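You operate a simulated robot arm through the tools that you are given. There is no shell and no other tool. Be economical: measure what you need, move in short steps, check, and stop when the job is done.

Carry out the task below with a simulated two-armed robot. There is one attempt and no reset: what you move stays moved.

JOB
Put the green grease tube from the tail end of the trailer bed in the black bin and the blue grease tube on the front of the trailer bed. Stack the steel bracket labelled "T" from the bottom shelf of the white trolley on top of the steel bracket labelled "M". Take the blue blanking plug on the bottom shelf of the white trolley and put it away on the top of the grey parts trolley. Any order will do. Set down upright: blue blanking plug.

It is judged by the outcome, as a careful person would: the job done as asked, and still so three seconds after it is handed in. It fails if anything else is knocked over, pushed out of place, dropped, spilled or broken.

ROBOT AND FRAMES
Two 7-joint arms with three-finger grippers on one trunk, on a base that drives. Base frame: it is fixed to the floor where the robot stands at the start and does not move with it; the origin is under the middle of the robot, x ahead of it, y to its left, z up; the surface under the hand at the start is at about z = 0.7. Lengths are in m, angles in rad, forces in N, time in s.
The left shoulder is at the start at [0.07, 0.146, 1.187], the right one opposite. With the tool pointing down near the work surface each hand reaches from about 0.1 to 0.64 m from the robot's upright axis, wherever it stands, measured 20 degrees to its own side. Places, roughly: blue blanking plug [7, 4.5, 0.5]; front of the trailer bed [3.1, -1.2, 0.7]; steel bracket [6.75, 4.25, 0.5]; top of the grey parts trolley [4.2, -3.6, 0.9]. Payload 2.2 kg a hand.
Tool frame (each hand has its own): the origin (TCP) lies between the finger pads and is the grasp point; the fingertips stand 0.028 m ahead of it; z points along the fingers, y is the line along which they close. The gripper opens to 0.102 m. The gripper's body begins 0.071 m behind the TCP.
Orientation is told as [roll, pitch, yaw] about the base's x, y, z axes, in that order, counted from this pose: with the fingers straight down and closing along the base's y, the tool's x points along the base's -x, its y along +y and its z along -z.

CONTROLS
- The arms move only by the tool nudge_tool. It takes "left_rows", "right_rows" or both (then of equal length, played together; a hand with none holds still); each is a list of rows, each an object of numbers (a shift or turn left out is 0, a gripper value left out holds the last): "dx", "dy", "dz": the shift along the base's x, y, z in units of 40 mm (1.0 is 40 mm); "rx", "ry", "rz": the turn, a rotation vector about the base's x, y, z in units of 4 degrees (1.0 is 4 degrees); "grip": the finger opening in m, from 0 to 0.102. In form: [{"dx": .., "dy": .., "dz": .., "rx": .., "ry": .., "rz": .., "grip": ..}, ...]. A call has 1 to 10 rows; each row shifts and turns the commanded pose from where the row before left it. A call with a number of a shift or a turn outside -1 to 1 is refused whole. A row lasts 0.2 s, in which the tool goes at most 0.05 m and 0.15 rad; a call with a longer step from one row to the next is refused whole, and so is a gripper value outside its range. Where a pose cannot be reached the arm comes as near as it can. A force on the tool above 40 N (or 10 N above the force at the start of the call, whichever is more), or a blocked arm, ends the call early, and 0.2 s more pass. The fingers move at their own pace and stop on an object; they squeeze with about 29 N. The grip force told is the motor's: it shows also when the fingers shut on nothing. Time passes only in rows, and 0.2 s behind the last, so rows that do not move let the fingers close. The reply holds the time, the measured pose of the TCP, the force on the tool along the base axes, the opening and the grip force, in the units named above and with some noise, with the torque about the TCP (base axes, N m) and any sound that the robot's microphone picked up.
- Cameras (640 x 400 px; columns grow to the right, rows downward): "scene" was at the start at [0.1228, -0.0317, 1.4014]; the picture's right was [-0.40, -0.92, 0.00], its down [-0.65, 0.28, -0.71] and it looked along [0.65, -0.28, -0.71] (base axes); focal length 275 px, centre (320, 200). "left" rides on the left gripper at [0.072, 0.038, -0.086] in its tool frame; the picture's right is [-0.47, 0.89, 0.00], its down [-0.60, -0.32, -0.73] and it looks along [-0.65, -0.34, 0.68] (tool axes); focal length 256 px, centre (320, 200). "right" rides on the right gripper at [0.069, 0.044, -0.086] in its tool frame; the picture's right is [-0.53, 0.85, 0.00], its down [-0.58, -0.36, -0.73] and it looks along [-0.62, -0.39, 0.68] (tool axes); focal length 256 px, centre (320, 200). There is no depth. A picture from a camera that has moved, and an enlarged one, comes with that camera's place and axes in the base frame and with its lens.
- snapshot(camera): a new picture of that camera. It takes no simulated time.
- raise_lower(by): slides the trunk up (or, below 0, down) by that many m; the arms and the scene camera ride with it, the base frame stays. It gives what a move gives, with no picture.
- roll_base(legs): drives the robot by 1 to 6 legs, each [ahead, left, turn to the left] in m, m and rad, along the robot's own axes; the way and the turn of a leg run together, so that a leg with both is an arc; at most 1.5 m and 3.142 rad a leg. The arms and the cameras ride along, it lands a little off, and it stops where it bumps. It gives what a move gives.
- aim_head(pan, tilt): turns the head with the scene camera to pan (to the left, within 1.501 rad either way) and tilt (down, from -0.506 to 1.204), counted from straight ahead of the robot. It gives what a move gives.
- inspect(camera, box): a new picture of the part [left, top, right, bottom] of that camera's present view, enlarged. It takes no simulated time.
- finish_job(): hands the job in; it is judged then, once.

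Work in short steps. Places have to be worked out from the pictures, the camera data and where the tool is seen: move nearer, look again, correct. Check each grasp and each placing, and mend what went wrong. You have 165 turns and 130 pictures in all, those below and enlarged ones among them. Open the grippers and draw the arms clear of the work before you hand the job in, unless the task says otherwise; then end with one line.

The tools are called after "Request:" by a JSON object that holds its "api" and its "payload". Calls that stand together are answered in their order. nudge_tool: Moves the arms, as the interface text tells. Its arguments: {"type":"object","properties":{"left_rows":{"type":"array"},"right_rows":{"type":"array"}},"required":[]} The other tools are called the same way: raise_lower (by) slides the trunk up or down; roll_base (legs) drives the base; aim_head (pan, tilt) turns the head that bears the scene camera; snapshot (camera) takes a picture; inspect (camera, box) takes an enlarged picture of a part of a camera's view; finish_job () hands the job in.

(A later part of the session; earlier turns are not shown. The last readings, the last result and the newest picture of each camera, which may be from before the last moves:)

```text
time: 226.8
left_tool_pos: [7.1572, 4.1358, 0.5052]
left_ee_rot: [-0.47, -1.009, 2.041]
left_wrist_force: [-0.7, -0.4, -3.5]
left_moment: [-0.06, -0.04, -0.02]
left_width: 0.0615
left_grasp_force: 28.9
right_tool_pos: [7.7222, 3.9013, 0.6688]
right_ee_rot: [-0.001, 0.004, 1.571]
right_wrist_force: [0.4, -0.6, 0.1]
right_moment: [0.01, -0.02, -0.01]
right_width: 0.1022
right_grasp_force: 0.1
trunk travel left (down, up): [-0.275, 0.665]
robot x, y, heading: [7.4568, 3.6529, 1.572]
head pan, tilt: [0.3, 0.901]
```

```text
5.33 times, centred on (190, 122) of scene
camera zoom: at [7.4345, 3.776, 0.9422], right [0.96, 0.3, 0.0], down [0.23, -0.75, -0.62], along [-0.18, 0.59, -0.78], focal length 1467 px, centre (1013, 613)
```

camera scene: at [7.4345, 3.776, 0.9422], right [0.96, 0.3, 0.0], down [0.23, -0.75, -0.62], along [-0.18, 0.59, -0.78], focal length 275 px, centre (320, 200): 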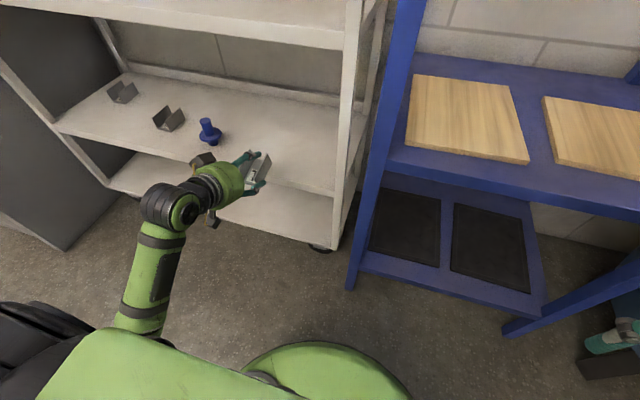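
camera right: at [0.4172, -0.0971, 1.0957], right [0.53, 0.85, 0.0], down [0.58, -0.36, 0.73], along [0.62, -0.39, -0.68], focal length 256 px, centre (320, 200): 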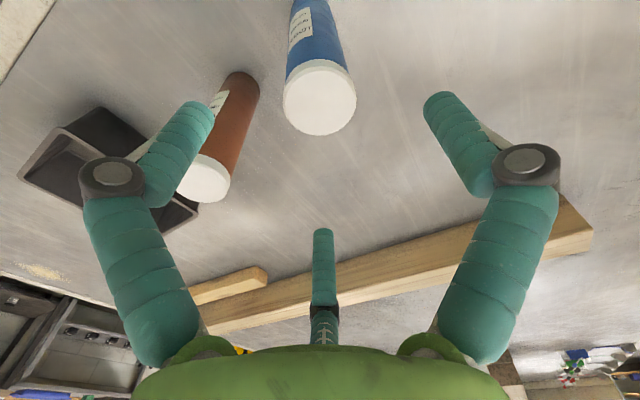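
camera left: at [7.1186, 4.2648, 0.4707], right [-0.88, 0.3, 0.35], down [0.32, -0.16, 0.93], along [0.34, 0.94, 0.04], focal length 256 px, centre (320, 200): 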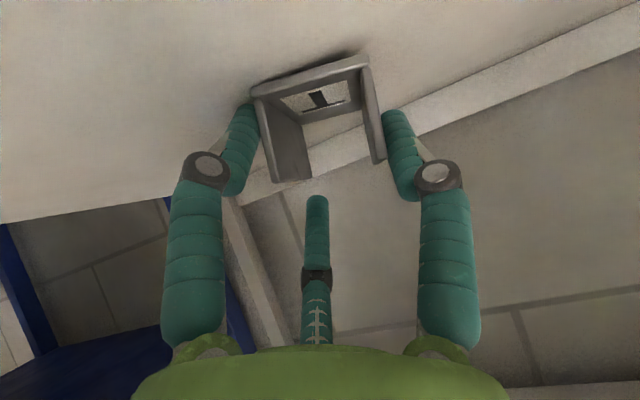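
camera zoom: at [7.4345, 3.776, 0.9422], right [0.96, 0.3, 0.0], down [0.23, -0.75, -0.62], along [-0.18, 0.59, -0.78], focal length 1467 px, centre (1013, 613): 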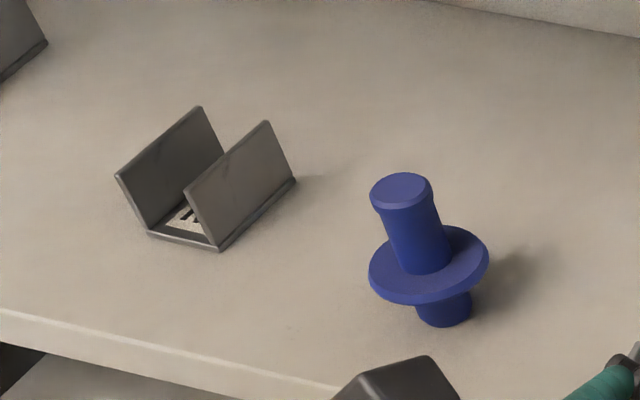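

M: x 6.755–6.805, y 4.290–4.360, top z about 0.46. Plug at (6.953, 4.278). I back off, sidestep left 0.376 m, and come forward again in front of M.

Request:
{"api": "roll_base", "payload": {"legs": [[-0.12, 0, 0], [0, 0.376, 0], [0.12, 0, 0]]}}

Request:
{"api": "aim_head", "payload": {"pan": 0.3, "tilt": 0.75}}

Request:
{"api": "snapshot", "payload": {"camera": "scene"}}

Request:
{"api": "snapshot", "payload": {"camera": "left"}}

```text
time: 230.8
left_tool_pos: [6.7898, 4.1414, 0.5041]
left_ee_rot: [-0.469, -1.009, 2.036]
left_wrist_force: [0.0, -0.4, -3.5]
left_moment: [-0.11, 0.0, -0.01]
left_width: 0.0614
left_grasp_force: 29.1
right_tool_pos: [7.3536, 3.9033, 0.6693]
right_ee_rot: [-0.002, 0.002, 1.567]
right_wrist_force: [0.7, -0.4, 0.2]
right_moment: [-0.01, -0.03, 0.0]
right_width: 0.1019
right_grasp_force: 0.1
trunk travel left (down, up): [-0.275, 0.665]
robot x, y, heading: [7.0916, 3.6558, 1.574]
head pan, tilt: [0.3, 0.901]
```

```text
time: 231.5
left_tool_pos: [6.7898, 4.1403, 0.5057]
left_ee_rot: [-0.47, -1.007, 2.035]
left_wrist_force: [-0.8, 0.7, -3.8]
left_moment: [-0.09, 0.02, 0.02]
left_width: 0.061
left_grasp_force: 29.1
right_tool_pos: [7.3534, 3.9047, 0.6685]
right_ee_rot: [0.0, 0.004, 1.568]
right_wrist_force: [0.0, 0.6, 0.1]
right_moment: [-0.02, 0.01, 0.02]
right_width: 0.102
right_grasp_force: 0.1
trunk travel left (down, up): [-0.275, 0.665]
robot x, y, heading: [7.0881, 3.6546, 1.575]
head pan, tilt: [0.3, 0.75]
```

```text
51 pictures are left
camera scene: at [7.0631, 3.7868, 0.9541], right [0.96, 0.29, 0.0], down [0.2, -0.65, -0.73], along [-0.21, 0.7, -0.68], focal length 275 px, centre (320, 200)
```

scene: 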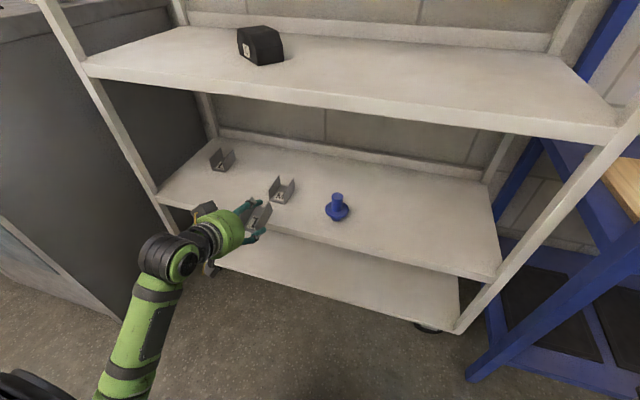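

```text
50 pictures are left
camera left: at [6.7646, 4.0296, 0.4758], right [-0.97, 0.17, 0.18], down [0.11, -0.33, 0.94], along [0.22, 0.93, 0.3], focal length 256 px, centre (320, 200)
```

left: 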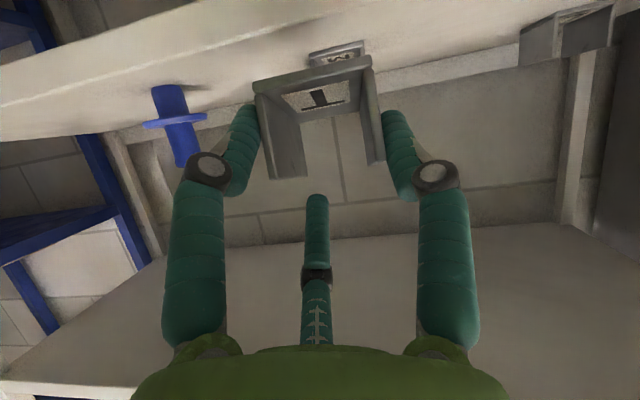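

T's front edge is at y 4.154, M's at 4.293, and x agrees within a few mm. I raise 30 mm, move forward 0.139 m and check the alignment before lowering.

Request:
{"api": "nudge_tool", "payload": {"left_rows": [{"dz": 0.75, "dx": -0.1}, {"dy": 0.87}, {"dy": 0.87}, {"dy": 0.87}, {"dy": 0.87}, {}]}}

Request:
{"api": "snapshot", "payload": {"camera": "left"}}

Request:
{"api": "inspect", "payload": {"camera": "scene", "box": [190, 140, 370, 250]}}

```text
time: 232.9
left_tool_pos: [6.7863, 4.2828, 0.5343]
left_ee_rot: [-0.468, -1.009, 2.037]
left_wrist_force: [-0.4, 0.0, -2.7]
left_moment: [-0.1, -0.01, -0.01]
left_width: 0.0611
left_grasp_force: 29.2
right_tool_pos: [7.3531, 3.9033, 0.6689]
right_ee_rot: [0.001, 0.003, 1.567]
right_wrist_force: [0.2, -1.0, 0.7]
right_moment: [0.01, 0.03, -0.01]
right_width: 0.1021
right_grasp_force: 0.1
trunk travel left (down, up): [-0.275, 0.665]
robot x, y, heading: [7.0886, 3.6542, 1.571]
head pan, tilt: [0.3, 0.75]
```

```text
49 pictures are left
camera left: at [6.7599, 4.1717, 0.5066], right [-0.97, 0.17, 0.18], down [0.11, -0.34, 0.94], along [0.22, 0.93, 0.3], focal length 256 px, centre (320, 200)
```

left: 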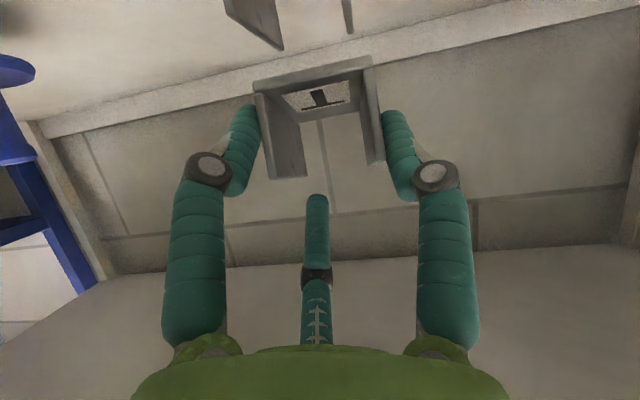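

```text
3.56 times, centred on (280, 195) of scene
camera zoom: at [7.0631, 3.7868, 0.9541], right [0.96, 0.29, 0.0], down [0.2, -0.65, -0.73], along [-0.21, 0.7, -0.68], focal length 978 px, centre (462, 218)
```

zoom: 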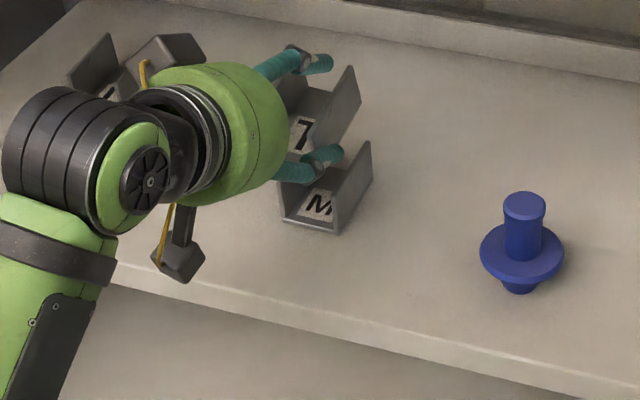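

Overlay matches: M's walls at x 6.763–6.811, T centred within 3 mm. I lower in small steps with force checks.

Request:
{"api": "nudge_tool", "payload": {"left_rows": [{"dx": 0.06, "dz": -0.2}, {"dz": -0.2}, {}]}}

Request:
{"api": "nudge_tool", "payload": {"left_rows": [{"dz": -0.12}, {}]}}

```text
time: 233.7
left_tool_pos: [6.7878, 4.2807, 0.5186]
left_ee_rot: [-0.468, -1.009, 2.035]
left_wrist_force: [-1.0, 0.2, -3.7]
left_moment: [-0.11, 0.0, 0.0]
left_width: 0.0612
left_grasp_force: 29.4
right_tool_pos: [7.3541, 3.9041, 0.6692]
right_ee_rot: [0.001, 0.003, 1.566]
right_wrist_force: [-0.5, 0.4, -0.2]
right_moment: [0.0, 0.02, -0.05]
right_width: 0.102
right_grasp_force: 0.1
trunk travel left (down, up): [-0.275, 0.665]
robot x, y, heading: [7.0861, 3.6551, 1.568]
head pan, tilt: [0.3, 0.75]
```

```text
time: 234.3
left_tool_pos: [6.789, 4.2799, 0.5141]
left_ee_rot: [-0.467, -1.006, 2.035]
left_wrist_force: [-0.1, -0.8, -2.8]
left_moment: [-0.13, 0.0, 0.02]
left_width: 0.0612
left_grasp_force: 29.1
right_tool_pos: [7.3526, 3.9031, 0.6671]
right_ee_rot: [-0.001, 0.004, 1.567]
right_wrist_force: [0.0, -1.0, -0.2]
right_moment: [-0.01, -0.01, 0.01]
right_width: 0.1019
right_grasp_force: 0.0
trunk travel left (down, up): [-0.275, 0.665]
robot x, y, heading: [7.0919, 3.661, 1.572]
head pan, tilt: [0.3, 0.75]
```

Request:
{"api": "nudge_tool", "payload": {"left_rows": [{"dz": -0.08}, {}]}}

Request:
{"api": "inspect", "payload": {"camera": "scene", "box": [190, 140, 370, 250]}}

```text
time: 234.9
left_tool_pos: [6.7876, 4.2805, 0.5101]
left_ee_rot: [-0.47, -1.009, 2.037]
left_wrist_force: [0.0, 0.9, -3.3]
left_moment: [-0.11, -0.01, 0.02]
left_width: 0.061
left_grasp_force: 29.0
right_tool_pos: [7.3532, 3.9041, 0.6689]
right_ee_rot: [0.0, 0.004, 1.565]
right_wrist_force: [0.6, -0.3, 0.2]
right_moment: [-0.01, 0.0, 0.01]
right_width: 0.102
right_grasp_force: 0.1
trunk travel left (down, up): [-0.275, 0.665]
robot x, y, heading: [7.0887, 3.6535, 1.568]
head pan, tilt: [0.3, 0.75]
```

```text
3.56 times, centred on (280, 195) of scene
camera zoom: at [7.0631, 3.7869, 0.9541], right [0.96, 0.29, 0.0], down [0.2, -0.65, -0.73], along [-0.21, 0.7, -0.68], focal length 978 px, centre (462, 218)
```

zoom: 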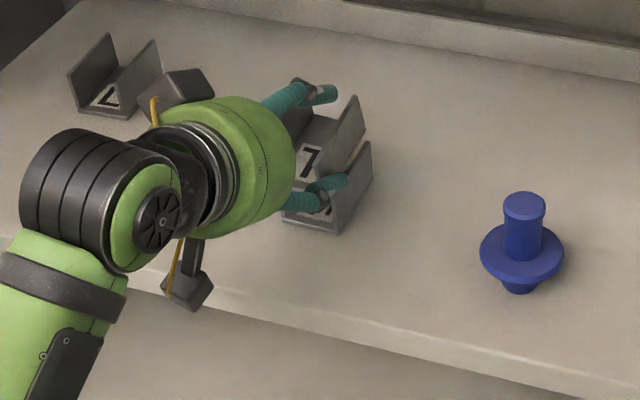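

T is well aligned over M with some millimetres still to go. I continue down in small steps.

Request:
{"api": "nudge_tool", "payload": {"left_rows": [{"dz": -0.1, "dx": 0.05}, {}]}}

Request:
{"api": "nudge_tool", "payload": {"left_rows": [{"dz": -0.07}, {}]}}

```text
time: 235.5
left_tool_pos: [6.7894, 4.2806, 0.5091]
left_ee_rot: [-0.47, -1.015, 2.037]
left_wrist_force: [-3.4, -0.7, 3.9]
left_moment: [-0.14, 0.28, 0.03]
left_width: 0.0606
left_grasp_force: 29.3
right_tool_pos: [7.3528, 3.9025, 0.6694]
right_ee_rot: [0.001, 0.002, 1.569]
right_wrist_force: [-0.2, -0.1, 0.1]
right_moment: [0.02, 0.0, 0.02]
right_width: 0.1019
right_grasp_force: 0.0
trunk travel left (down, up): [-0.275, 0.665]
robot x, y, heading: [7.0891, 3.6549, 1.569]
head pan, tilt: [0.3, 0.75]
```

```text
time: 236.1
left_tool_pos: [6.7894, 4.2806, 0.5101]
left_ee_rot: [-0.474, -1.017, 2.04]
left_wrist_force: [-4.7, 0.2, 14.3]
left_moment: [0.01, 0.17, 0.06]
left_width: 0.0605
left_grasp_force: 28.6
right_tool_pos: [7.3537, 3.9013, 0.67]
right_ee_rot: [0.002, 0.0, 1.568]
right_wrist_force: [0.5, 0.2, 0.8]
right_moment: [0.01, -0.01, -0.02]
right_width: 0.1017
right_grasp_force: 0.1
trunk travel left (down, up): [-0.275, 0.665]
robot x, y, heading: [7.0872, 3.6567, 1.57]
head pan, tilt: [0.3, 0.75]
```

Contact occurs exactly at the predicted height. I check the picture before releasing.

Request:
{"api": "inspect", "payload": {"camera": "left", "box": [150, 0, 490, 210]}}

Request:
{"api": "inspect", "payload": {"camera": "scene", "box": [220, 150, 320, 220]}}

```text
1.88 times, centred on (320, 105) of left
camera zoom: at [6.764, 4.169, 0.4791], right [-0.97, 0.17, 0.18], down [0.12, -0.34, 0.93], along [0.22, 0.92, 0.31], focal length 482 px, centre (320, 379)
```

zoom: 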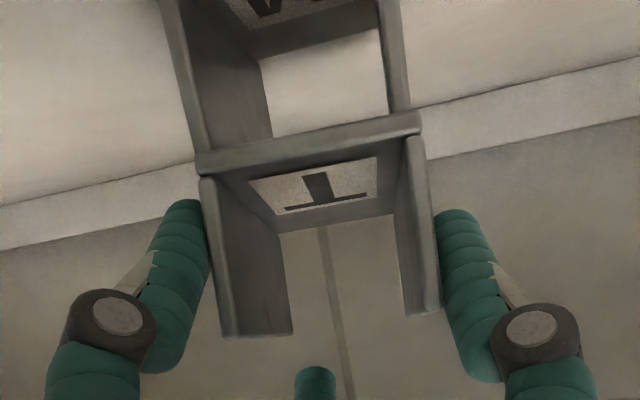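

```text
5.71 times, centred on (270, 185) of scene
camera zoom: at [7.0638, 3.7847, 0.9547], right [0.96, 0.29, 0.0], down [0.2, -0.65, -0.73], along [-0.21, 0.7, -0.68], focal length 1572 px, centre (606, 286)
```

zoom: 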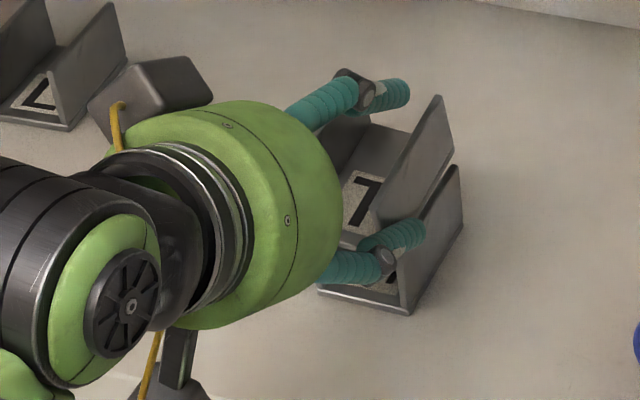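

T rests squarely on M's walls. I ease off and open gradually, then retreat straight back.

Request:
{"api": "nudge_tool", "payload": {"left_rows": [{"dz": 0.07}, {"grip": 0.066}, {"grip": 0.072}, {"grip": 0.08}, {"grip": 0.09}, {"grip": 0.1}, {}]}}

Request:
{"api": "inspect", "payload": {"camera": "left", "box": [150, 0, 490, 210]}}

```text
time: 237.7
left_tool_pos: [6.7895, 4.2802, 0.5078]
left_ee_rot: [-0.471, -1.01, 2.035]
left_wrist_force: [-0.2, 0.6, -0.3]
left_moment: [0.01, 0.0, 0.01]
left_width: 0.1
left_grasp_force: 0.1
right_tool_pos: [7.3535, 3.9035, 0.6695]
right_ee_rot: [0.001, 0.005, 1.568]
right_wrist_force: [0.3, -0.1, 0.3]
right_moment: [0.01, -0.01, -0.01]
right_width: 0.1022
right_grasp_force: 0.0
trunk travel left (down, up): [-0.275, 0.665]
robot x, y, heading: [7.0953, 3.6568, 1.573]
head pan, tilt: [0.3, 0.75]
```

```text
1.88 times, centred on (320, 105) of left
camera zoom: at [6.7644, 4.169, 0.479], right [-0.97, 0.17, 0.18], down [0.12, -0.34, 0.93], along [0.22, 0.93, 0.31], focal length 482 px, centre (320, 379)
```

zoom: 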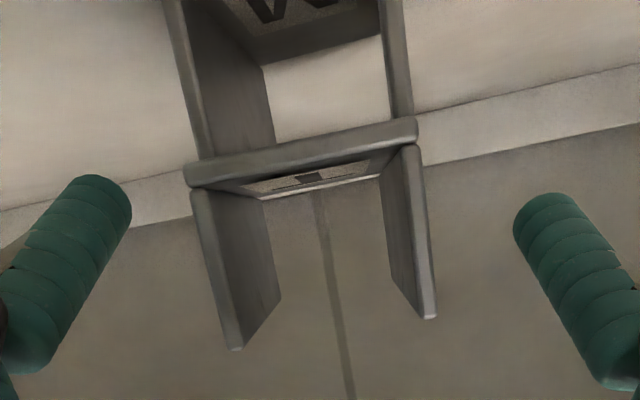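

T stands on M. I retreat straight back.

Request:
{"api": "nudge_tool", "payload": {"left_rows": [{"dy": -0.4, "dz": 0.1}, {"dy": -0.6}, {"dy": -0.8}, {"dy": -0.8}, {"dy": -0.8}, {"dy": -0.8}, {}]}}

Request:
{"api": "inspect", "payload": {"camera": "scene", "box": [190, 130, 370, 250]}}

```text
time: 239.3
left_tool_pos: [6.7914, 4.1088, 0.5114]
left_ee_rot: [-0.468, -1.01, 2.035]
left_wrist_force: [1.2, 0.5, 0.1]
left_moment: [0.02, -0.02, 0.02]
left_width: 0.1
left_grasp_force: 0.1
right_tool_pos: [7.3537, 3.9049, 0.6692]
right_ee_rot: [0.001, 0.004, 1.567]
right_wrist_force: [0.8, -0.9, -0.4]
right_moment: [-0.03, -0.02, 0.01]
right_width: 0.1021
right_grasp_force: 0.1
trunk travel left (down, up): [-0.275, 0.665]
robot x, y, heading: [7.0877, 3.6561, 1.569]
head pan, tilt: [0.3, 0.75]
```

```text
3.33 times, centred on (280, 190) of scene
camera zoom: at [7.0633, 3.7865, 0.9542], right [0.96, 0.29, 0.0], down [0.2, -0.65, -0.73], along [-0.21, 0.7, -0.68], focal length 917 px, centre (453, 233)
```

zoom: 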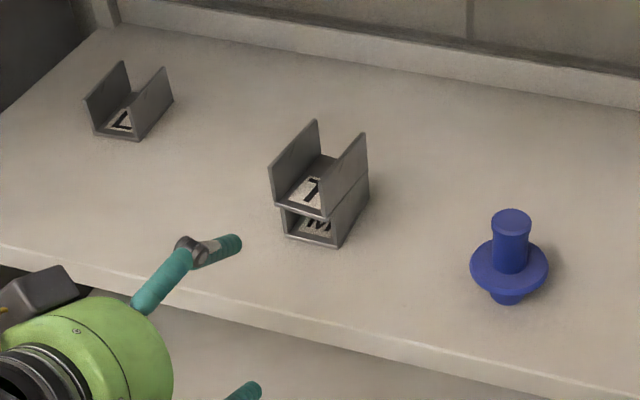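

T is neatly stacked on M. Now the plug: I undo the wrist roll (pitch 29° remains) and sidestep right to line up with it.

Request:
{"api": "nudge_tool", "payload": {"left_rows": [{"ry": 0.7, "rz": -0.18}, {"ry": 0.7, "rz": -0.18}, {"ry": 0.7, "rz": -0.18}, {"ry": 0.7, "rz": -0.17}, {"ry": 0.7, "rz": -0.17}, {}]}}

Request:
{"api": "roll_base", "payload": {"legs": [[0, -0.163, 0]]}}

Request:
{"api": "snapshot", "payload": {"camera": "left"}}

```text
time: 240.7
left_tool_pos: [6.7906, 4.1117, 0.5107]
left_ee_rot: [0.002, -1.067, 1.563]
left_wrist_force: [-0.5, 0.2, -0.3]
left_moment: [0.0, 0.01, 0.01]
left_width: 0.1001
left_grasp_force: 0.1
right_tool_pos: [7.353, 3.9044, 0.6702]
right_ee_rot: [0.003, 0.003, 1.569]
right_wrist_force: [-0.6, -0.5, 1.1]
right_moment: [-0.02, -0.04, 0.04]
right_width: 0.1019
right_grasp_force: 0.1
trunk travel left (down, up): [-0.275, 0.665]
robot x, y, heading: [7.0877, 3.6587, 1.572]
head pan, tilt: [0.3, 0.75]
```

```text
time: 242.2
left_tool_pos: [6.9533, 4.1105, 0.5119]
left_ee_rot: [0.004, -1.066, 1.566]
left_wrist_force: [0.5, 0.2, 0.2]
left_moment: [0.0, -0.05, 0.0]
left_width: 0.1001
left_grasp_force: 0.0
right_tool_pos: [7.5175, 3.9031, 0.669]
right_ee_rot: [0.001, 0.005, 1.568]
right_wrist_force: [0.0, -0.1, 0.4]
right_moment: [-0.06, 0.01, -0.01]
right_width: 0.102
right_grasp_force: 0.0
trunk travel left (down, up): [-0.275, 0.665]
robot x, y, heading: [7.2529, 3.6573, 1.571]
head pan, tilt: [0.3, 0.75]
```

```text
42 pictures are left
camera left: at [6.9147, 4.0013, 0.4905], right [-0.88, 0.23, 0.41], down [0.32, -0.35, 0.88], along [0.34, 0.91, 0.24], focal length 256 px, centre (320, 200)
```

left: 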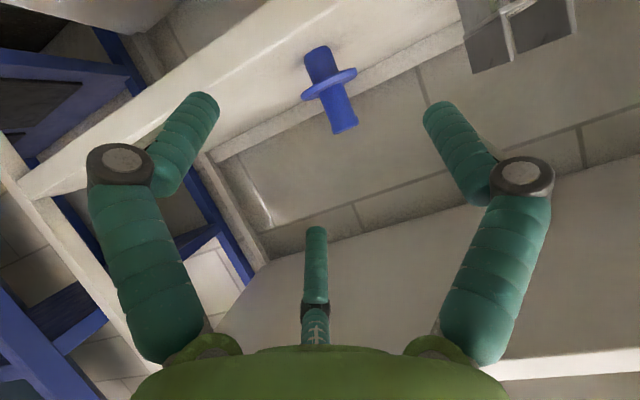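

Plug centre is at (6.958, 4.28), shaft top at z 0.501. I approach higher this time (TCP z 0.497) so the fingertips stay above the flange.

Request:
{"api": "nudge_tool", "payload": {"left_rows": [{"dx": 0.1, "dy": 0.8}, {"dy": 0.8}, {"dy": 0.8}, {"dy": 0.8}, {"dy": 0.7, "dz": -0.35}, {}]}}

Request:
{"api": "inspect", "payload": {"camera": "left", "box": [150, 0, 490, 230]}}

```text
time: 243.6
left_tool_pos: [6.9574, 4.2671, 0.4982]
left_ee_rot: [0.003, -1.065, 1.566]
left_wrist_force: [0.9, -0.2, 0.3]
left_moment: [-0.01, 0.0, 0.03]
left_width: 0.1003
left_grasp_force: 0.6
right_tool_pos: [7.5162, 3.9036, 0.6686]
right_ee_rot: [0.002, 0.005, 1.57]
right_wrist_force: [-0.2, 0.2, 0.1]
right_moment: [0.02, 0.01, 0.0]
right_width: 0.1021
right_grasp_force: 0.1
trunk travel left (down, up): [-0.275, 0.665]
robot x, y, heading: [7.2524, 3.6564, 1.573]
head pan, tilt: [0.3, 0.75]
```

```text
1.74 times, centred on (320, 115) of left
camera zoom: at [6.9181, 4.1571, 0.4766], right [-0.88, 0.23, 0.41], down [0.32, -0.35, 0.88], along [0.34, 0.91, 0.24], focal length 445 px, centre (320, 348)
```

zoom: 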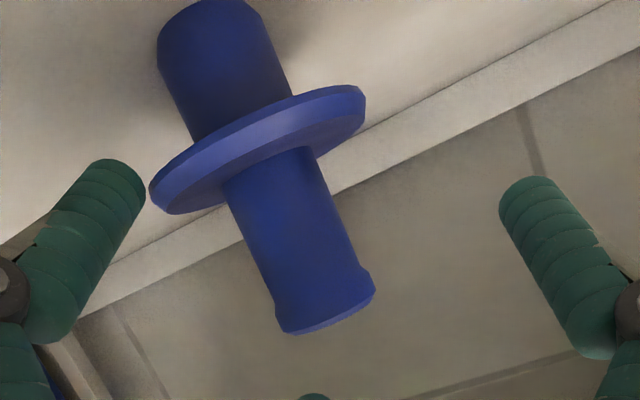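

The picture shows the fingers' real closing line is tilted: it runs along the camera's horizontal, about 28° off the nominal y about the tool axis. That explains the earlier twist. I back out, roll the tool 28° so the closing line is level, and re-approach.

Request:
{"api": "nudge_tool", "payload": {"left_rows": [{"dz": 0.2, "dy": -0.6}, {"dy": -0.9}, {"dy": -0.9}, {"dy": -0.9}]}}

Request:
{"api": "nudge_tool", "payload": {"left_rows": [{"ry": -0.87, "rz": 0.48}, {"ry": -0.87, "rz": 0.48}, {"ry": -0.87, "rz": 0.48}, {"ry": -0.87, "rz": 0.48}, {"ry": -0.87, "rz": 0.48}, {"ry": -0.87, "rz": 0.48}, {"ry": -0.87, "rz": 0.48}, {}]}}

Request:
{"api": "snapshot", "payload": {"camera": "left"}}

```text
time: 244.6
left_tool_pos: [6.9581, 4.1341, 0.5057]
left_ee_rot: [0.003, -1.066, 1.567]
left_wrist_force: [0.2, -0.4, -0.6]
left_moment: [0.01, -0.04, -0.01]
left_width: 0.1
left_grasp_force: 0.0
right_tool_pos: [7.5164, 3.9033, 0.6689]
right_ee_rot: [0.0, 0.004, 1.57]
right_wrist_force: [-0.9, 0.1, -0.3]
right_moment: [0.03, -0.01, 0.0]
right_width: 0.102
right_grasp_force: 0.0
trunk travel left (down, up): [-0.275, 0.665]
robot x, y, heading: [7.2542, 3.6559, 1.572]
head pan, tilt: [0.3, 0.75]
```

```text
time: 246.4
left_tool_pos: [6.9564, 4.1345, 0.5055]
left_ee_rot: [-0.701, -0.885, 2.4]
left_wrist_force: [0.2, 0.2, 0.5]
left_moment: [0.0, -0.02, -0.03]
left_width: 0.0996
left_grasp_force: 0.0
right_tool_pos: [7.5173, 3.9032, 0.6698]
right_ee_rot: [0.001, 0.004, 1.569]
right_wrist_force: [0.5, 0.1, 0.0]
right_moment: [0.02, -0.02, 0.01]
right_width: 0.102
right_grasp_force: 0.1
trunk travel left (down, up): [-0.275, 0.665]
robot x, y, heading: [7.2557, 3.6562, 1.571]
head pan, tilt: [0.3, 0.75]
```

```text
40 pictures are left
camera left: at [6.9564, 4.0204, 0.4757], right [-1.0, 0.0, 0.0], down [0.0, -0.31, 0.95], along [0.0, 0.95, 0.31], focal length 256 px, centre (320, 200)
```

left: 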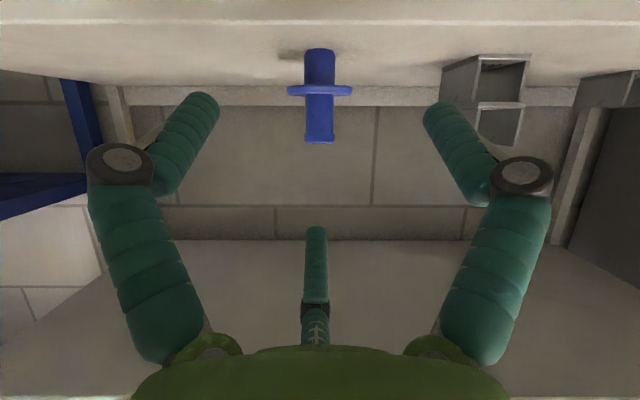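

Now the view is perfectly level and the plug is centred. I advance 0.143 m to TCP z 0.492.

Request:
{"api": "nudge_tool", "payload": {"left_rows": [{"dy": 0.8}, {"dy": 0.8}, {"dy": 0.8}, {"dy": 0.6, "dz": -0.15}, {"dy": 0.55, "dz": -0.18}, {}]}}

Request:
{"api": "snapshot", "payload": {"camera": "left"}}

```text
time: 247.8
left_tool_pos: [6.9597, 4.2777, 0.4918]
left_ee_rot: [-0.7, -0.886, 2.395]
left_wrist_force: [0.5, -0.4, 0.4]
left_moment: [0.01, 0.02, 0.01]
left_width: 0.0997
left_grasp_force: 0.0
right_tool_pos: [7.517, 3.9034, 0.6691]
right_ee_rot: [0.0, 0.003, 1.57]
right_wrist_force: [-0.7, 0.1, 0.6]
right_moment: [-0.04, 0.0, 0.02]
right_width: 0.1019
right_grasp_force: 0.0
trunk travel left (down, up): [-0.275, 0.665]
robot x, y, heading: [7.254, 3.6558, 1.575]
head pan, tilt: [0.3, 0.75]
```

```text
39 pictures are left
camera left: at [6.9582, 4.1635, 0.4632], right [-1.0, 0.0, 0.0], down [0.0, -0.31, 0.95], along [0.0, 0.95, 0.31], focal length 256 px, centre (320, 200)
```

left: 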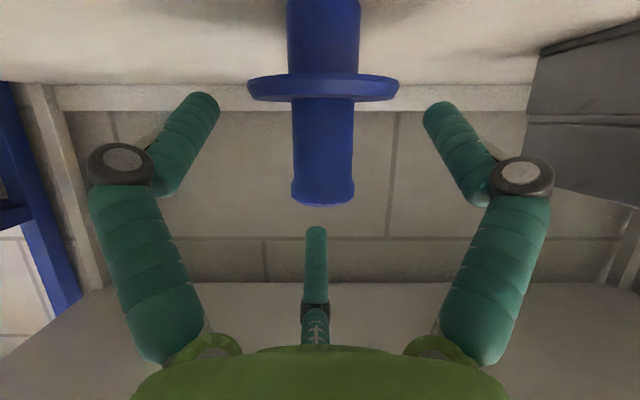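

Well placed; I raise 4 mm for flange clearance and close.

Request:
{"api": "nudge_tool", "payload": {"left_rows": [{"dz": 0.1}, {"grip": 0.06}, {"grip": 0.035}, {"grip": 0.015}, {"grip": 0.015}, {}]}}

Request:
{"api": "snapshot", "payload": {"camera": "left"}}

```text
time: 249.2
left_tool_pos: [6.958, 4.2774, 0.4953]
left_ee_rot: [-0.699, -0.888, 2.397]
left_wrist_force: [0.5, -0.2, -0.4]
left_moment: [0.0, -0.05, -0.02]
left_width: 0.033
left_grasp_force: 29.3
right_tool_pos: [7.5169, 3.9043, 0.668]
right_ee_rot: [0.0, 0.004, 1.569]
right_wrist_force: [0.6, -0.1, -0.4]
right_moment: [0.02, 0.03, -0.01]
right_width: 0.1019
right_grasp_force: 0.0
trunk travel left (down, up): [-0.275, 0.665]
robot x, y, heading: [7.2545, 3.6563, 1.572]
head pan, tilt: [0.3, 0.75]
```

```text
38 pictures are left
camera left: at [6.9576, 4.1635, 0.4669], right [-1.0, 0.0, 0.0], down [0.0, -0.31, 0.95], along [0.0, 0.95, 0.31], focal length 256 px, centre (320, 200)
```

left: 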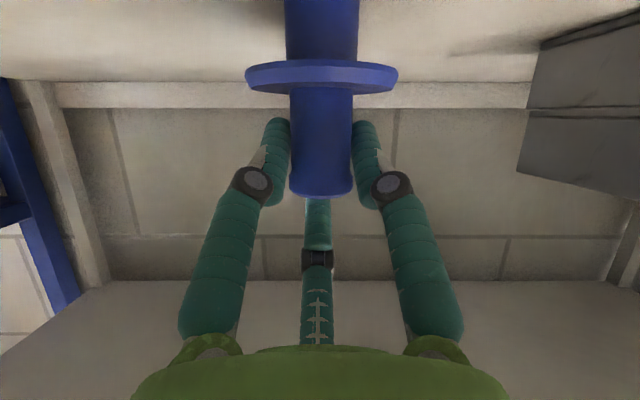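

Clean grasp on the shaft with the plug upright. I lift 25 mm and withdraw.

Request:
{"api": "nudge_tool", "payload": {"left_rows": [{"dz": 0.4}, {"dz": 0.4}, {"dy": -0.8}, {"dy": -0.8}, {"dy": -0.8}, {"dy": -0.8}, {"dy": -0.8}, {}]}}

Request:
{"api": "roll_base", "payload": {"legs": [[-0.6, 0, 0]]}}

Request:
{"api": "raise_lower", "payload": {"by": 0.45}}

Request:
{"api": "aim_head", "payload": {"pan": 0.3, "tilt": 0.5}}

Request:
{"api": "snapshot", "payload": {"camera": "scene"}}

```text
time: 251.0
left_tool_pos: [6.9568, 4.1154, 0.5265]
left_ee_rot: [-0.701, -0.886, 2.397]
left_wrist_force: [0.3, 0.1, -1.1]
left_moment: [0.0, -0.03, 0.01]
left_width: 0.0329
left_grasp_force: 29.1
right_tool_pos: [7.5166, 3.9034, 0.6688]
right_ee_rot: [0.001, 0.003, 1.57]
right_wrist_force: [0.1, 0.2, -0.2]
right_moment: [0.03, 0.02, 0.04]
right_width: 0.102
right_grasp_force: 0.1
trunk travel left (down, up): [-0.275, 0.665]
robot x, y, heading: [7.2532, 3.6522, 1.573]
head pan, tilt: [0.3, 0.75]
```

```text
time: 254.4
left_tool_pos: [6.9603, 3.5227, 0.5277]
left_ee_rot: [-0.702, -0.885, 2.386]
left_wrist_force: [0.6, 0.0, -2.0]
left_moment: [0.01, -0.05, 0.01]
left_width: 0.0326
left_grasp_force: 29.2
right_tool_pos: [7.5159, 3.3027, 0.6691]
right_ee_rot: [-0.001, 0.003, 1.556]
right_wrist_force: [0.8, -0.1, 0.4]
right_moment: [0.02, 0.0, -0.04]
right_width: 0.102
right_grasp_force: 0.0
trunk travel left (down, up): [-0.275, 0.665]
robot x, y, heading: [7.2483, 3.0572, 1.557]
head pan, tilt: [0.3, 0.75]
```

```text
refused: 0.45 is not a number from -0.4 to 0.4
```

```text
time: 255.1
left_tool_pos: [6.9592, 3.5215, 0.5269]
left_ee_rot: [-0.7, -0.886, 2.384]
left_wrist_force: [-0.3, -1.2, -0.5]
left_moment: [0.01, -0.02, -0.05]
left_width: 0.0328
left_grasp_force: 28.9
right_tool_pos: [7.5156, 3.3018, 0.6703]
right_ee_rot: [0.003, 0.002, 1.557]
right_wrist_force: [-0.6, -0.6, 0.3]
right_moment: [0.01, -0.02, -0.03]
right_width: 0.1022
right_grasp_force: 0.0
trunk travel left (down, up): [-0.275, 0.665]
robot x, y, heading: [7.2504, 3.0544, 1.558]
head pan, tilt: [0.3, 0.499]
```

```text
37 pictures are left
camera scene: at [7.2219, 3.1966, 0.9761], right [0.96, 0.28, 0.0], down [0.14, -0.46, -0.88], along [-0.25, 0.84, -0.48], focal length 275 px, centre (320, 200)
```

scene: 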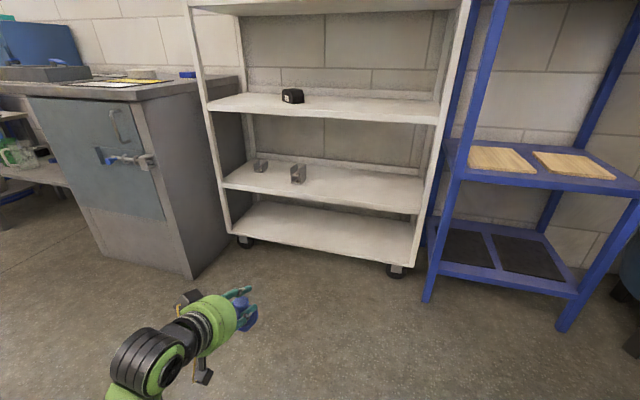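

Everything on the trolley is in order: T stacked on M, L untouched. I raise the trunk in two steps, then drive back: reverse, turn around and go down the aisle.

Request:
{"api": "raise_lower", "payload": {"by": 0.35}}

Request:
{"api": "raise_lower", "payload": {"by": 0.2}}

Request:
{"api": "roll_base", "payload": {"legs": [[-1.4, 0.3, 0], [0, 0, -3.129]]}}

Request:
{"api": "aim_head", "payload": {"pan": 0.0, "tilt": 0.35}}

Request:
{"api": "snapshot", "payload": {"camera": "scene"}}

```text
time: 258.6
left_tool_pos: [6.9592, 3.5224, 0.8765]
left_ee_rot: [-0.7, -0.887, 2.384]
left_wrist_force: [0.8, 0.4, -1.3]
left_moment: [0.02, 0.02, 0.02]
left_width: 0.033
left_grasp_force: 29.0
right_tool_pos: [7.5154, 3.3015, 1.0199]
right_ee_rot: [0.001, 0.003, 1.557]
right_wrist_force: [0.1, -0.2, -1.2]
right_moment: [0.02, 0.03, 0.04]
right_width: 0.1017
right_grasp_force: 0.1
trunk travel left (down, up): [-0.625, 0.315]
robot x, y, heading: [7.2453, 3.0553, 1.554]
head pan, tilt: [0.3, 0.499]
```

```text
time: 260.7
left_tool_pos: [6.9592, 3.5222, 1.0774]
left_ee_rot: [-0.699, -0.887, 2.384]
left_wrist_force: [0.4, 0.3, -0.9]
left_moment: [-0.02, 0.0, -0.01]
left_width: 0.0325
left_grasp_force: 29.0
right_tool_pos: [7.5153, 3.3025, 1.2196]
right_ee_rot: [0.0, 0.005, 1.558]
right_wrist_force: [-0.3, 0.5, -0.1]
right_moment: [-0.02, -0.01, -0.03]
right_width: 0.1021
right_grasp_force: 0.0
trunk travel left (down, up): [-0.825, 0.115]
robot x, y, heading: [7.2465, 3.0571, 1.555]
head pan, tilt: [0.3, 0.499]
```

```text
time: 275.1
left_tool_pos: [7.271, 1.2156, 1.0764]
left_ee_rot: [-0.7, -0.889, -0.677]
left_wrist_force: [1.3, 0.1, -0.9]
left_moment: [0.03, -0.02, 0.02]
left_width: 0.0327
left_grasp_force: 28.9
right_tool_pos: [6.6994, 1.3894, 1.2189]
right_ee_rot: [-0.001, 0.004, -1.504]
right_wrist_force: [0.0, 0.3, 0.5]
right_moment: [0.0, -0.03, 0.0]
right_width: 0.102
right_grasp_force: 0.0
trunk travel left (down, up): [-0.825, 0.115]
robot x, y, heading: [6.9452, 1.6553, -1.507]
head pan, tilt: [0.3, 0.499]
```

```text
time: 275.9
left_tool_pos: [7.2692, 1.2159, 1.0782]
left_ee_rot: [-0.699, -0.884, -0.678]
left_wrist_force: [0.1, 0.7, -1.1]
left_moment: [0.01, -0.01, 0.01]
left_width: 0.0324
left_grasp_force: 28.2
right_tool_pos: [6.6978, 1.3903, 1.2198]
right_ee_rot: [0.0, 0.003, -1.503]
right_wrist_force: [-0.4, -0.3, 0.3]
right_moment: [0.03, 0.04, -0.01]
right_width: 0.1021
right_grasp_force: 0.0
trunk travel left (down, up): [-0.825, 0.115]
robot x, y, heading: [6.9463, 1.6547, -1.505]
head pan, tilt: [0.0, 0.351]
```

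```text
36 pictures are left
camera scene: at [6.9531, 1.5134, 1.5398], right [-1.0, -0.07, 0.0], down [-0.02, 0.34, -0.94], along [0.06, -0.94, -0.34], focal length 275 px, centre (320, 200)
```

scene: 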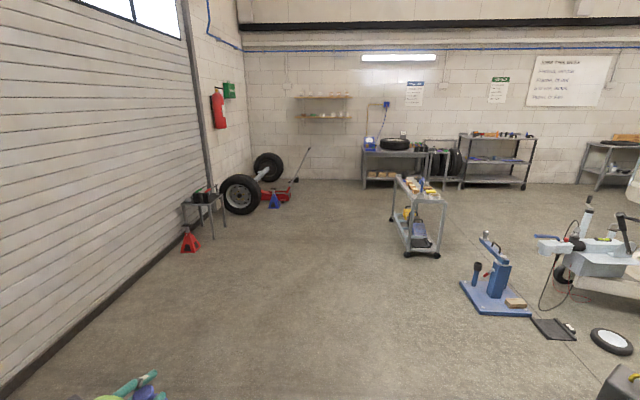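

The aisle is clear. I correct heading and drive down to y of about -2.55.

Request:
{"api": "roll_base", "payload": {"legs": [[0, 0, -0.066], [1.4, 0, 0], [1.4, 0, 0], [1.38, 0, 0]]}}

Request:
{"api": "aim_head", "payload": {"pan": -0.9, "tilt": 0.4}}

Request:
{"api": "snapshot", "payload": {"camera": "scene"}}

```text
time: 296.4
left_tool_pos: [7.1953, -3.0058, 1.0775]
left_ee_rot: [-0.701, -0.887, -0.753]
left_wrist_force: [-0.2, -1.0, -1.1]
left_moment: [-0.01, 0.0, 0.01]
left_width: 0.0326
left_grasp_force: 29.2
right_tool_pos: [6.6391, -2.7866, 1.2202]
right_ee_rot: [0.001, 0.002, -1.584]
right_wrist_force: [-0.1, -0.2, 0.0]
right_moment: [0.02, -0.01, -0.03]
right_width: 0.1023
right_grasp_force: 0.0
trunk travel left (down, up): [-0.825, 0.115]
robot x, y, heading: [6.9058, -2.5432, -1.582]
head pan, tilt: [0.0, 0.351]
```

```text
time: 297.6
left_tool_pos: [7.1959, -3.0061, 1.0772]
left_ee_rot: [-0.701, -0.886, -0.757]
left_wrist_force: [0.9, 1.2, -0.6]
left_moment: [0.03, -0.01, 0.02]
left_width: 0.0324
left_grasp_force: 29.0
right_tool_pos: [6.6392, -2.787, 1.2207]
right_ee_rot: [0.0, 0.003, -1.582]
right_wrist_force: [0.7, -1.0, -0.2]
right_moment: [-0.01, -0.03, -0.01]
right_width: 0.1018
right_grasp_force: 0.1
trunk travel left (down, up): [-0.825, 0.115]
robot x, y, heading: [6.9041, -2.5403, -1.579]
head pan, tilt: [-0.901, 0.4]
```

```text
35 pictures are left
camera scene: at [6.8296, -2.648, 1.5353], right [-0.61, 0.79, 0.0], down [0.31, 0.24, -0.92], along [-0.73, -0.56, -0.39], focal length 275 px, centre (320, 200)
```

scene: 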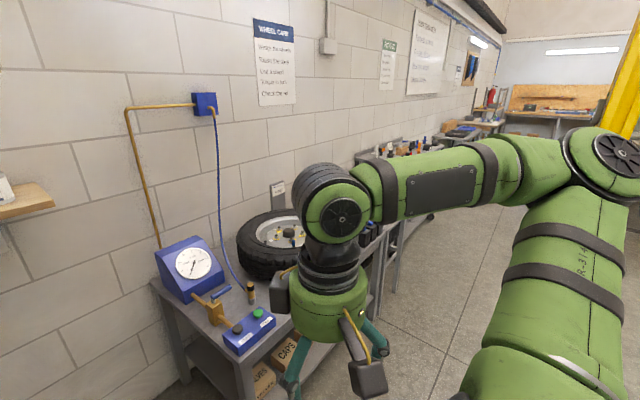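

I raise the trunk a little more, ease back, and sidestep along the benches toward the grey parts trolley.

Request:
{"api": "raise_lower", "payload": {"by": 0.1}}

Request:
{"api": "roll_base", "payload": {"legs": [[-0.06, 0, 0.01], [0, -1.4, 0], [0, -1.35, 0]]}}

Request:
{"api": "aim_head", "payload": {"pan": 0.2, "tilt": 0.65}}

Request:
{"api": "snapshot", "payload": {"camera": "scene"}}

```text
time: 299.0
left_tool_pos: [7.1948, -3.0052, 1.1773]
left_ee_rot: [-0.701, -0.885, -0.756]
left_wrist_force: [0.1, -0.1, -0.8]
left_moment: [0.0, 0.01, -0.01]
left_width: 0.0326
left_grasp_force: 28.9
right_tool_pos: [6.6387, -2.7866, 1.3197]
right_ee_rot: [0.0, 0.002, -1.583]
right_wrist_force: [0.9, -1.0, -1.1]
right_moment: [0.0, 0.01, -0.01]
right_width: 0.1019
right_grasp_force: 0.1
trunk travel left (down, up): [-0.925, 0.015]
robot x, y, heading: [6.9044, -2.5445, -1.584]
head pan, tilt: [-0.901, 0.4]
```

```text
time: 312.9
left_tool_pos: [4.4355, -2.918, 1.1764]
left_ee_rot: [-0.701, -0.884, -0.773]
left_wrist_force: [0.0, 0.0, -0.8]
left_moment: [-0.02, 0.01, -0.04]
left_width: 0.0325
left_grasp_force: 29.1
right_tool_pos: [3.8839, -2.6904, 1.319]
right_ee_rot: [0.001, 0.001, -1.599]
right_wrist_force: [0.7, -0.3, -0.2]
right_moment: [0.02, 0.04, 0.0]
right_width: 0.102
right_grasp_force: 0.0
trunk travel left (down, up): [-0.925, 0.015]
robot x, y, heading: [4.1546, -2.4532, -1.596]
head pan, tilt: [-0.901, 0.4]
```

```text
time: 314.2
left_tool_pos: [4.435, -2.9193, 1.1781]
left_ee_rot: [-0.699, -0.887, -0.773]
left_wrist_force: [-0.2, -0.7, -1.6]
left_moment: [0.04, -0.05, 0.01]
left_width: 0.0328
left_grasp_force: 29.2
right_tool_pos: [3.8827, -2.6912, 1.319]
right_ee_rot: [0.001, 0.003, -1.6]
right_wrist_force: [-0.8, -0.1, -0.5]
right_moment: [-0.02, 0.0, -0.02]
right_width: 0.1018
right_grasp_force: 0.1
trunk travel left (down, up): [-0.925, 0.015]
robot x, y, heading: [4.1547, -2.4504, -1.603]
head pan, tilt: [0.201, 0.649]
```

```text
34 pictures are left
camera scene: at [4.1651, -2.5852, 1.6128], right [-0.99, -0.17, 0.0], down [-0.1, 0.6, -0.8], along [0.14, -0.78, -0.6], focal length 275 px, centre (320, 200)
```

scene: 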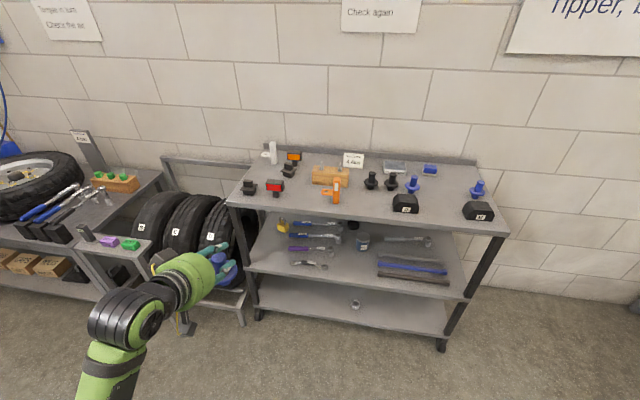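

I enlarge the top of the parts trolley to choose a free spot.

Request:
{"api": "inspect", "payload": {"camera": "scene", "box": [220, 130, 520, 240]}}

```text
2.13 times, centred on (370, 185) of scene
camera zoom: at [4.1651, -2.5852, 1.6128], right [-0.99, -0.17, 0.0], down [-0.1, 0.6, -0.8], along [0.14, -0.78, -0.6], focal length 587 px, centre (213, 232)
```

zoom: 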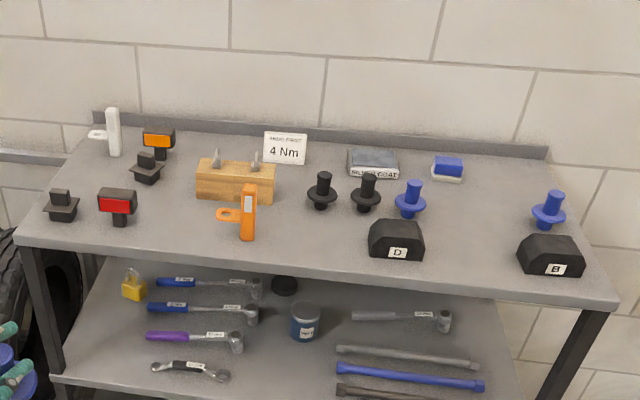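

The widest free gap on the top is between the orange tool and box D, centred at about (4.134, -3.49). I line up the base in front of it.

Request:
{"api": "roll_base", "payload": {"legs": [[0, 0, 0.03], [0, -0.315, 0], [0.43, 0, 0]]}}

Request:
{"api": "aim_head", "payload": {"pan": 0.4, "tilt": 0.85}}

Request:
{"api": "snapshot", "payload": {"camera": "scene"}}

Request:
{"api": "snapshot", "payload": {"camera": "left"}}

```text
time: 318.9
left_tool_pos: [4.1483, -3.3409, 1.1787]
left_ee_rot: [-0.704, -0.889, -0.73]
left_wrist_force: [-0.4, -0.2, -0.9]
left_moment: [0.0, 0.01, 0.0]
left_width: 0.0326
left_grasp_force: 29.2
right_tool_pos: [3.5878, -3.134, 1.3198]
right_ee_rot: [0.0, 0.003, -1.563]
right_wrist_force: [0.4, -0.1, 1.0]
right_moment: [-0.04, -0.03, 0.0]
right_width: 0.1021
right_grasp_force: 0.0
trunk travel left (down, up): [-0.925, 0.015]
robot x, y, heading: [3.8483, -2.8837, -1.557]
head pan, tilt: [0.201, 0.649]
```

```text
time: 319.6
left_tool_pos: [4.1485, -3.3415, 1.1772]
left_ee_rot: [-0.701, -0.886, -0.734]
left_wrist_force: [0.5, -0.1, -0.6]
left_moment: [-0.03, -0.04, -0.02]
left_width: 0.0329
left_grasp_force: 28.8
right_tool_pos: [3.588, -3.1371, 1.3186]
right_ee_rot: [-0.001, 0.004, -1.561]
right_wrist_force: [-0.5, 0.4, 0.3]
right_moment: [-0.01, -0.01, 0.03]
right_width: 0.1019
right_grasp_force: 0.0
trunk travel left (down, up): [-0.925, 0.015]
robot x, y, heading: [3.8471, -2.8833, -1.557]
head pan, tilt: [0.4, 0.85]
```

```text
32 pictures are left
camera scene: at [3.8787, -3.006, 1.5962], right [-0.92, -0.4, 0.0], down [-0.3, 0.69, -0.66], along [0.26, -0.61, -0.75], focal length 275 px, centre (320, 200)
```

scene: 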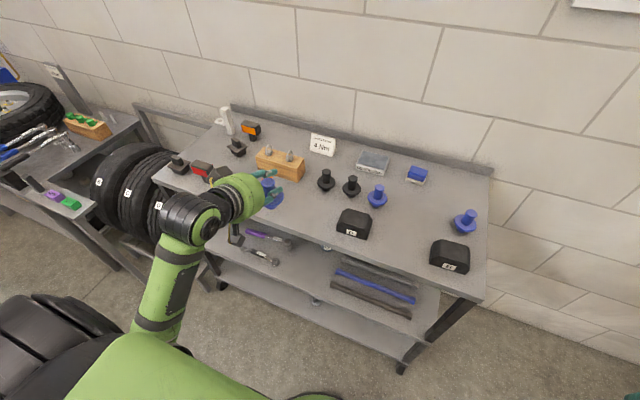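

```text
31 pictures are left
camera left: at [4.1468, -3.226, 1.1478], right [1.0, 0.01, 0.0], down [0.0, 0.31, 0.95], along [0.01, -0.95, 0.31], focal length 256 px, centre (320, 200)
```

left: 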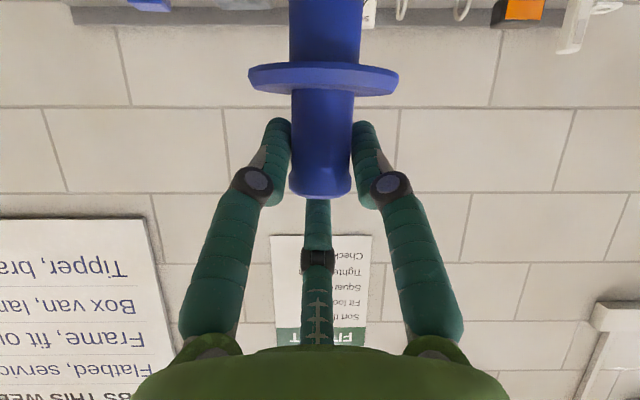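

The plug hangs upright. I move it 0.13 m forward over the spot at (4.134, -3.48), then lower with the trunk.

Request:
{"api": "nudge_tool", "payload": {"left_rows": [{"dx": -0.36, "dy": -0.6}, {"dy": -0.8}, {"dy": -0.8}, {"dy": -0.8}, {"dy": -0.26}, {}]}}

Request:
{"api": "raise_lower", "payload": {"by": -0.15}}

Request:
{"api": "inspect", "payload": {"camera": "scene", "box": [150, 80, 450, 270]}}

Request:
{"api": "snapshot", "payload": {"camera": "left"}}

```text
time: 321.0
left_tool_pos: [4.1343, -3.4729, 1.1762]
left_ee_rot: [-0.702, -0.886, -0.733]
left_wrist_force: [0.2, -0.3, -0.8]
left_moment: [0.0, 0.01, -0.01]
left_width: 0.0326
left_grasp_force: 29.5
right_tool_pos: [3.5872, -3.1357, 1.3198]
right_ee_rot: [-0.001, 0.004, -1.562]
right_wrist_force: [-0.2, -0.3, 1.0]
right_moment: [-0.05, 0.0, 0.0]
right_width: 0.1021
right_grasp_force: 0.1
trunk travel left (down, up): [-0.925, 0.015]
robot x, y, heading: [3.8486, -2.8833, -1.561]
head pan, tilt: [0.4, 0.85]
```

```text
time: 322.8
left_tool_pos: [4.1351, -3.473, 1.0275]
left_ee_rot: [-0.698, -0.886, -0.733]
left_wrist_force: [0.3, 0.1, -0.6]
left_moment: [0.01, 0.0, -0.02]
left_width: 0.0325
left_grasp_force: 29.5
right_tool_pos: [3.5872, -3.1361, 1.1699]
right_ee_rot: [0.0, 0.003, -1.562]
right_wrist_force: [-0.8, -0.1, -0.1]
right_moment: [0.02, -0.01, -0.02]
right_width: 0.1021
right_grasp_force: 0.0
trunk travel left (down, up): [-0.775, 0.165]
robot x, y, heading: [3.8484, -2.8863, -1.561]
head pan, tilt: [0.4, 0.85]
```

```text
2.11 times, centred on (300, 175) of scene
camera zoom: at [3.8787, -3.0058, 1.4462], right [-0.92, -0.4, 0.0], down [-0.3, 0.69, -0.66], along [0.26, -0.61, -0.75], focal length 579 px, centre (362, 253)
```

zoom: 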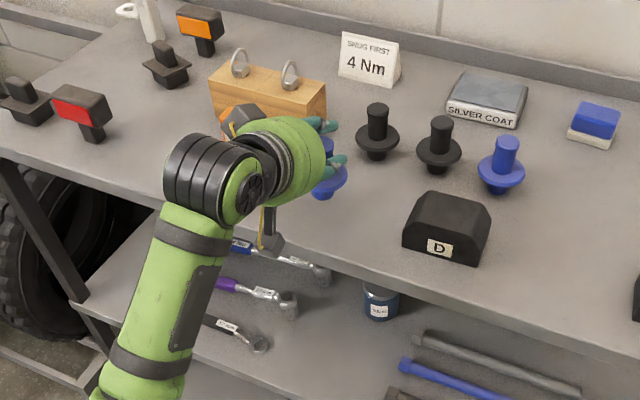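

```text
29 pictures are left
camera left: at [4.1333, -3.3567, 0.9979], right [1.0, 0.01, 0.0], down [0.0, 0.31, 0.95], along [0.01, -0.95, 0.31], focal length 256 px, centre (320, 200)
```

left: 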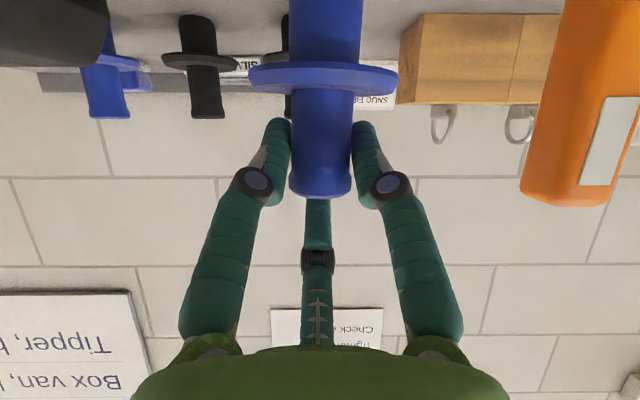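

The orange tool stands close on the +x side, so I shift 10 mm away from it and lower carefully.

Request:
{"api": "nudge_tool", "payload": {"left_rows": [{"dx": -0.25, "dz": -0.3}, {"dz": -0.4}, {"dz": -0.2}, {}]}}

Request:
{"api": "nudge_tool", "payload": {"left_rows": [{"dz": -0.12}, {}]}}

```text
time: 323.8
left_tool_pos: [4.1252, -3.4718, 0.9961]
left_ee_rot: [-0.712, -0.894, -0.722]
left_wrist_force: [1.3, -2.7, 15.3]
left_moment: [-0.22, 0.07, 0.01]
left_width: 0.0326
left_grasp_force: 29.2
right_tool_pos: [3.5858, -3.1331, 1.1699]
right_ee_rot: [0.001, 0.001, -1.562]
right_wrist_force: [0.3, 0.0, -0.3]
right_moment: [0.02, 0.01, 0.02]
right_width: 0.1019
right_grasp_force: 0.0
trunk travel left (down, up): [-0.775, 0.165]
robot x, y, heading: [3.85, -2.8821, -1.562]
head pan, tilt: [0.4, 0.85]
```

```text
time: 324.4
left_tool_pos: [4.1245, -3.4706, 0.9953]
left_ee_rot: [-0.724, -0.907, -0.715]
left_wrist_force: [4.0, -2.4, 27.2]
left_moment: [-0.08, -0.02, -0.06]
left_width: 0.0324
left_grasp_force: 28.8
right_tool_pos: [3.5865, -3.1314, 1.17]
right_ee_rot: [0.002, 0.001, -1.561]
right_wrist_force: [0.7, 0.3, 0.1]
right_moment: [-0.04, 0.0, 0.0]
right_width: 0.1018
right_grasp_force: 0.0
trunk travel left (down, up): [-0.775, 0.165]
robot x, y, heading: [3.8504, -2.8862, -1.565]
head pan, tilt: [0.4, 0.85]
```

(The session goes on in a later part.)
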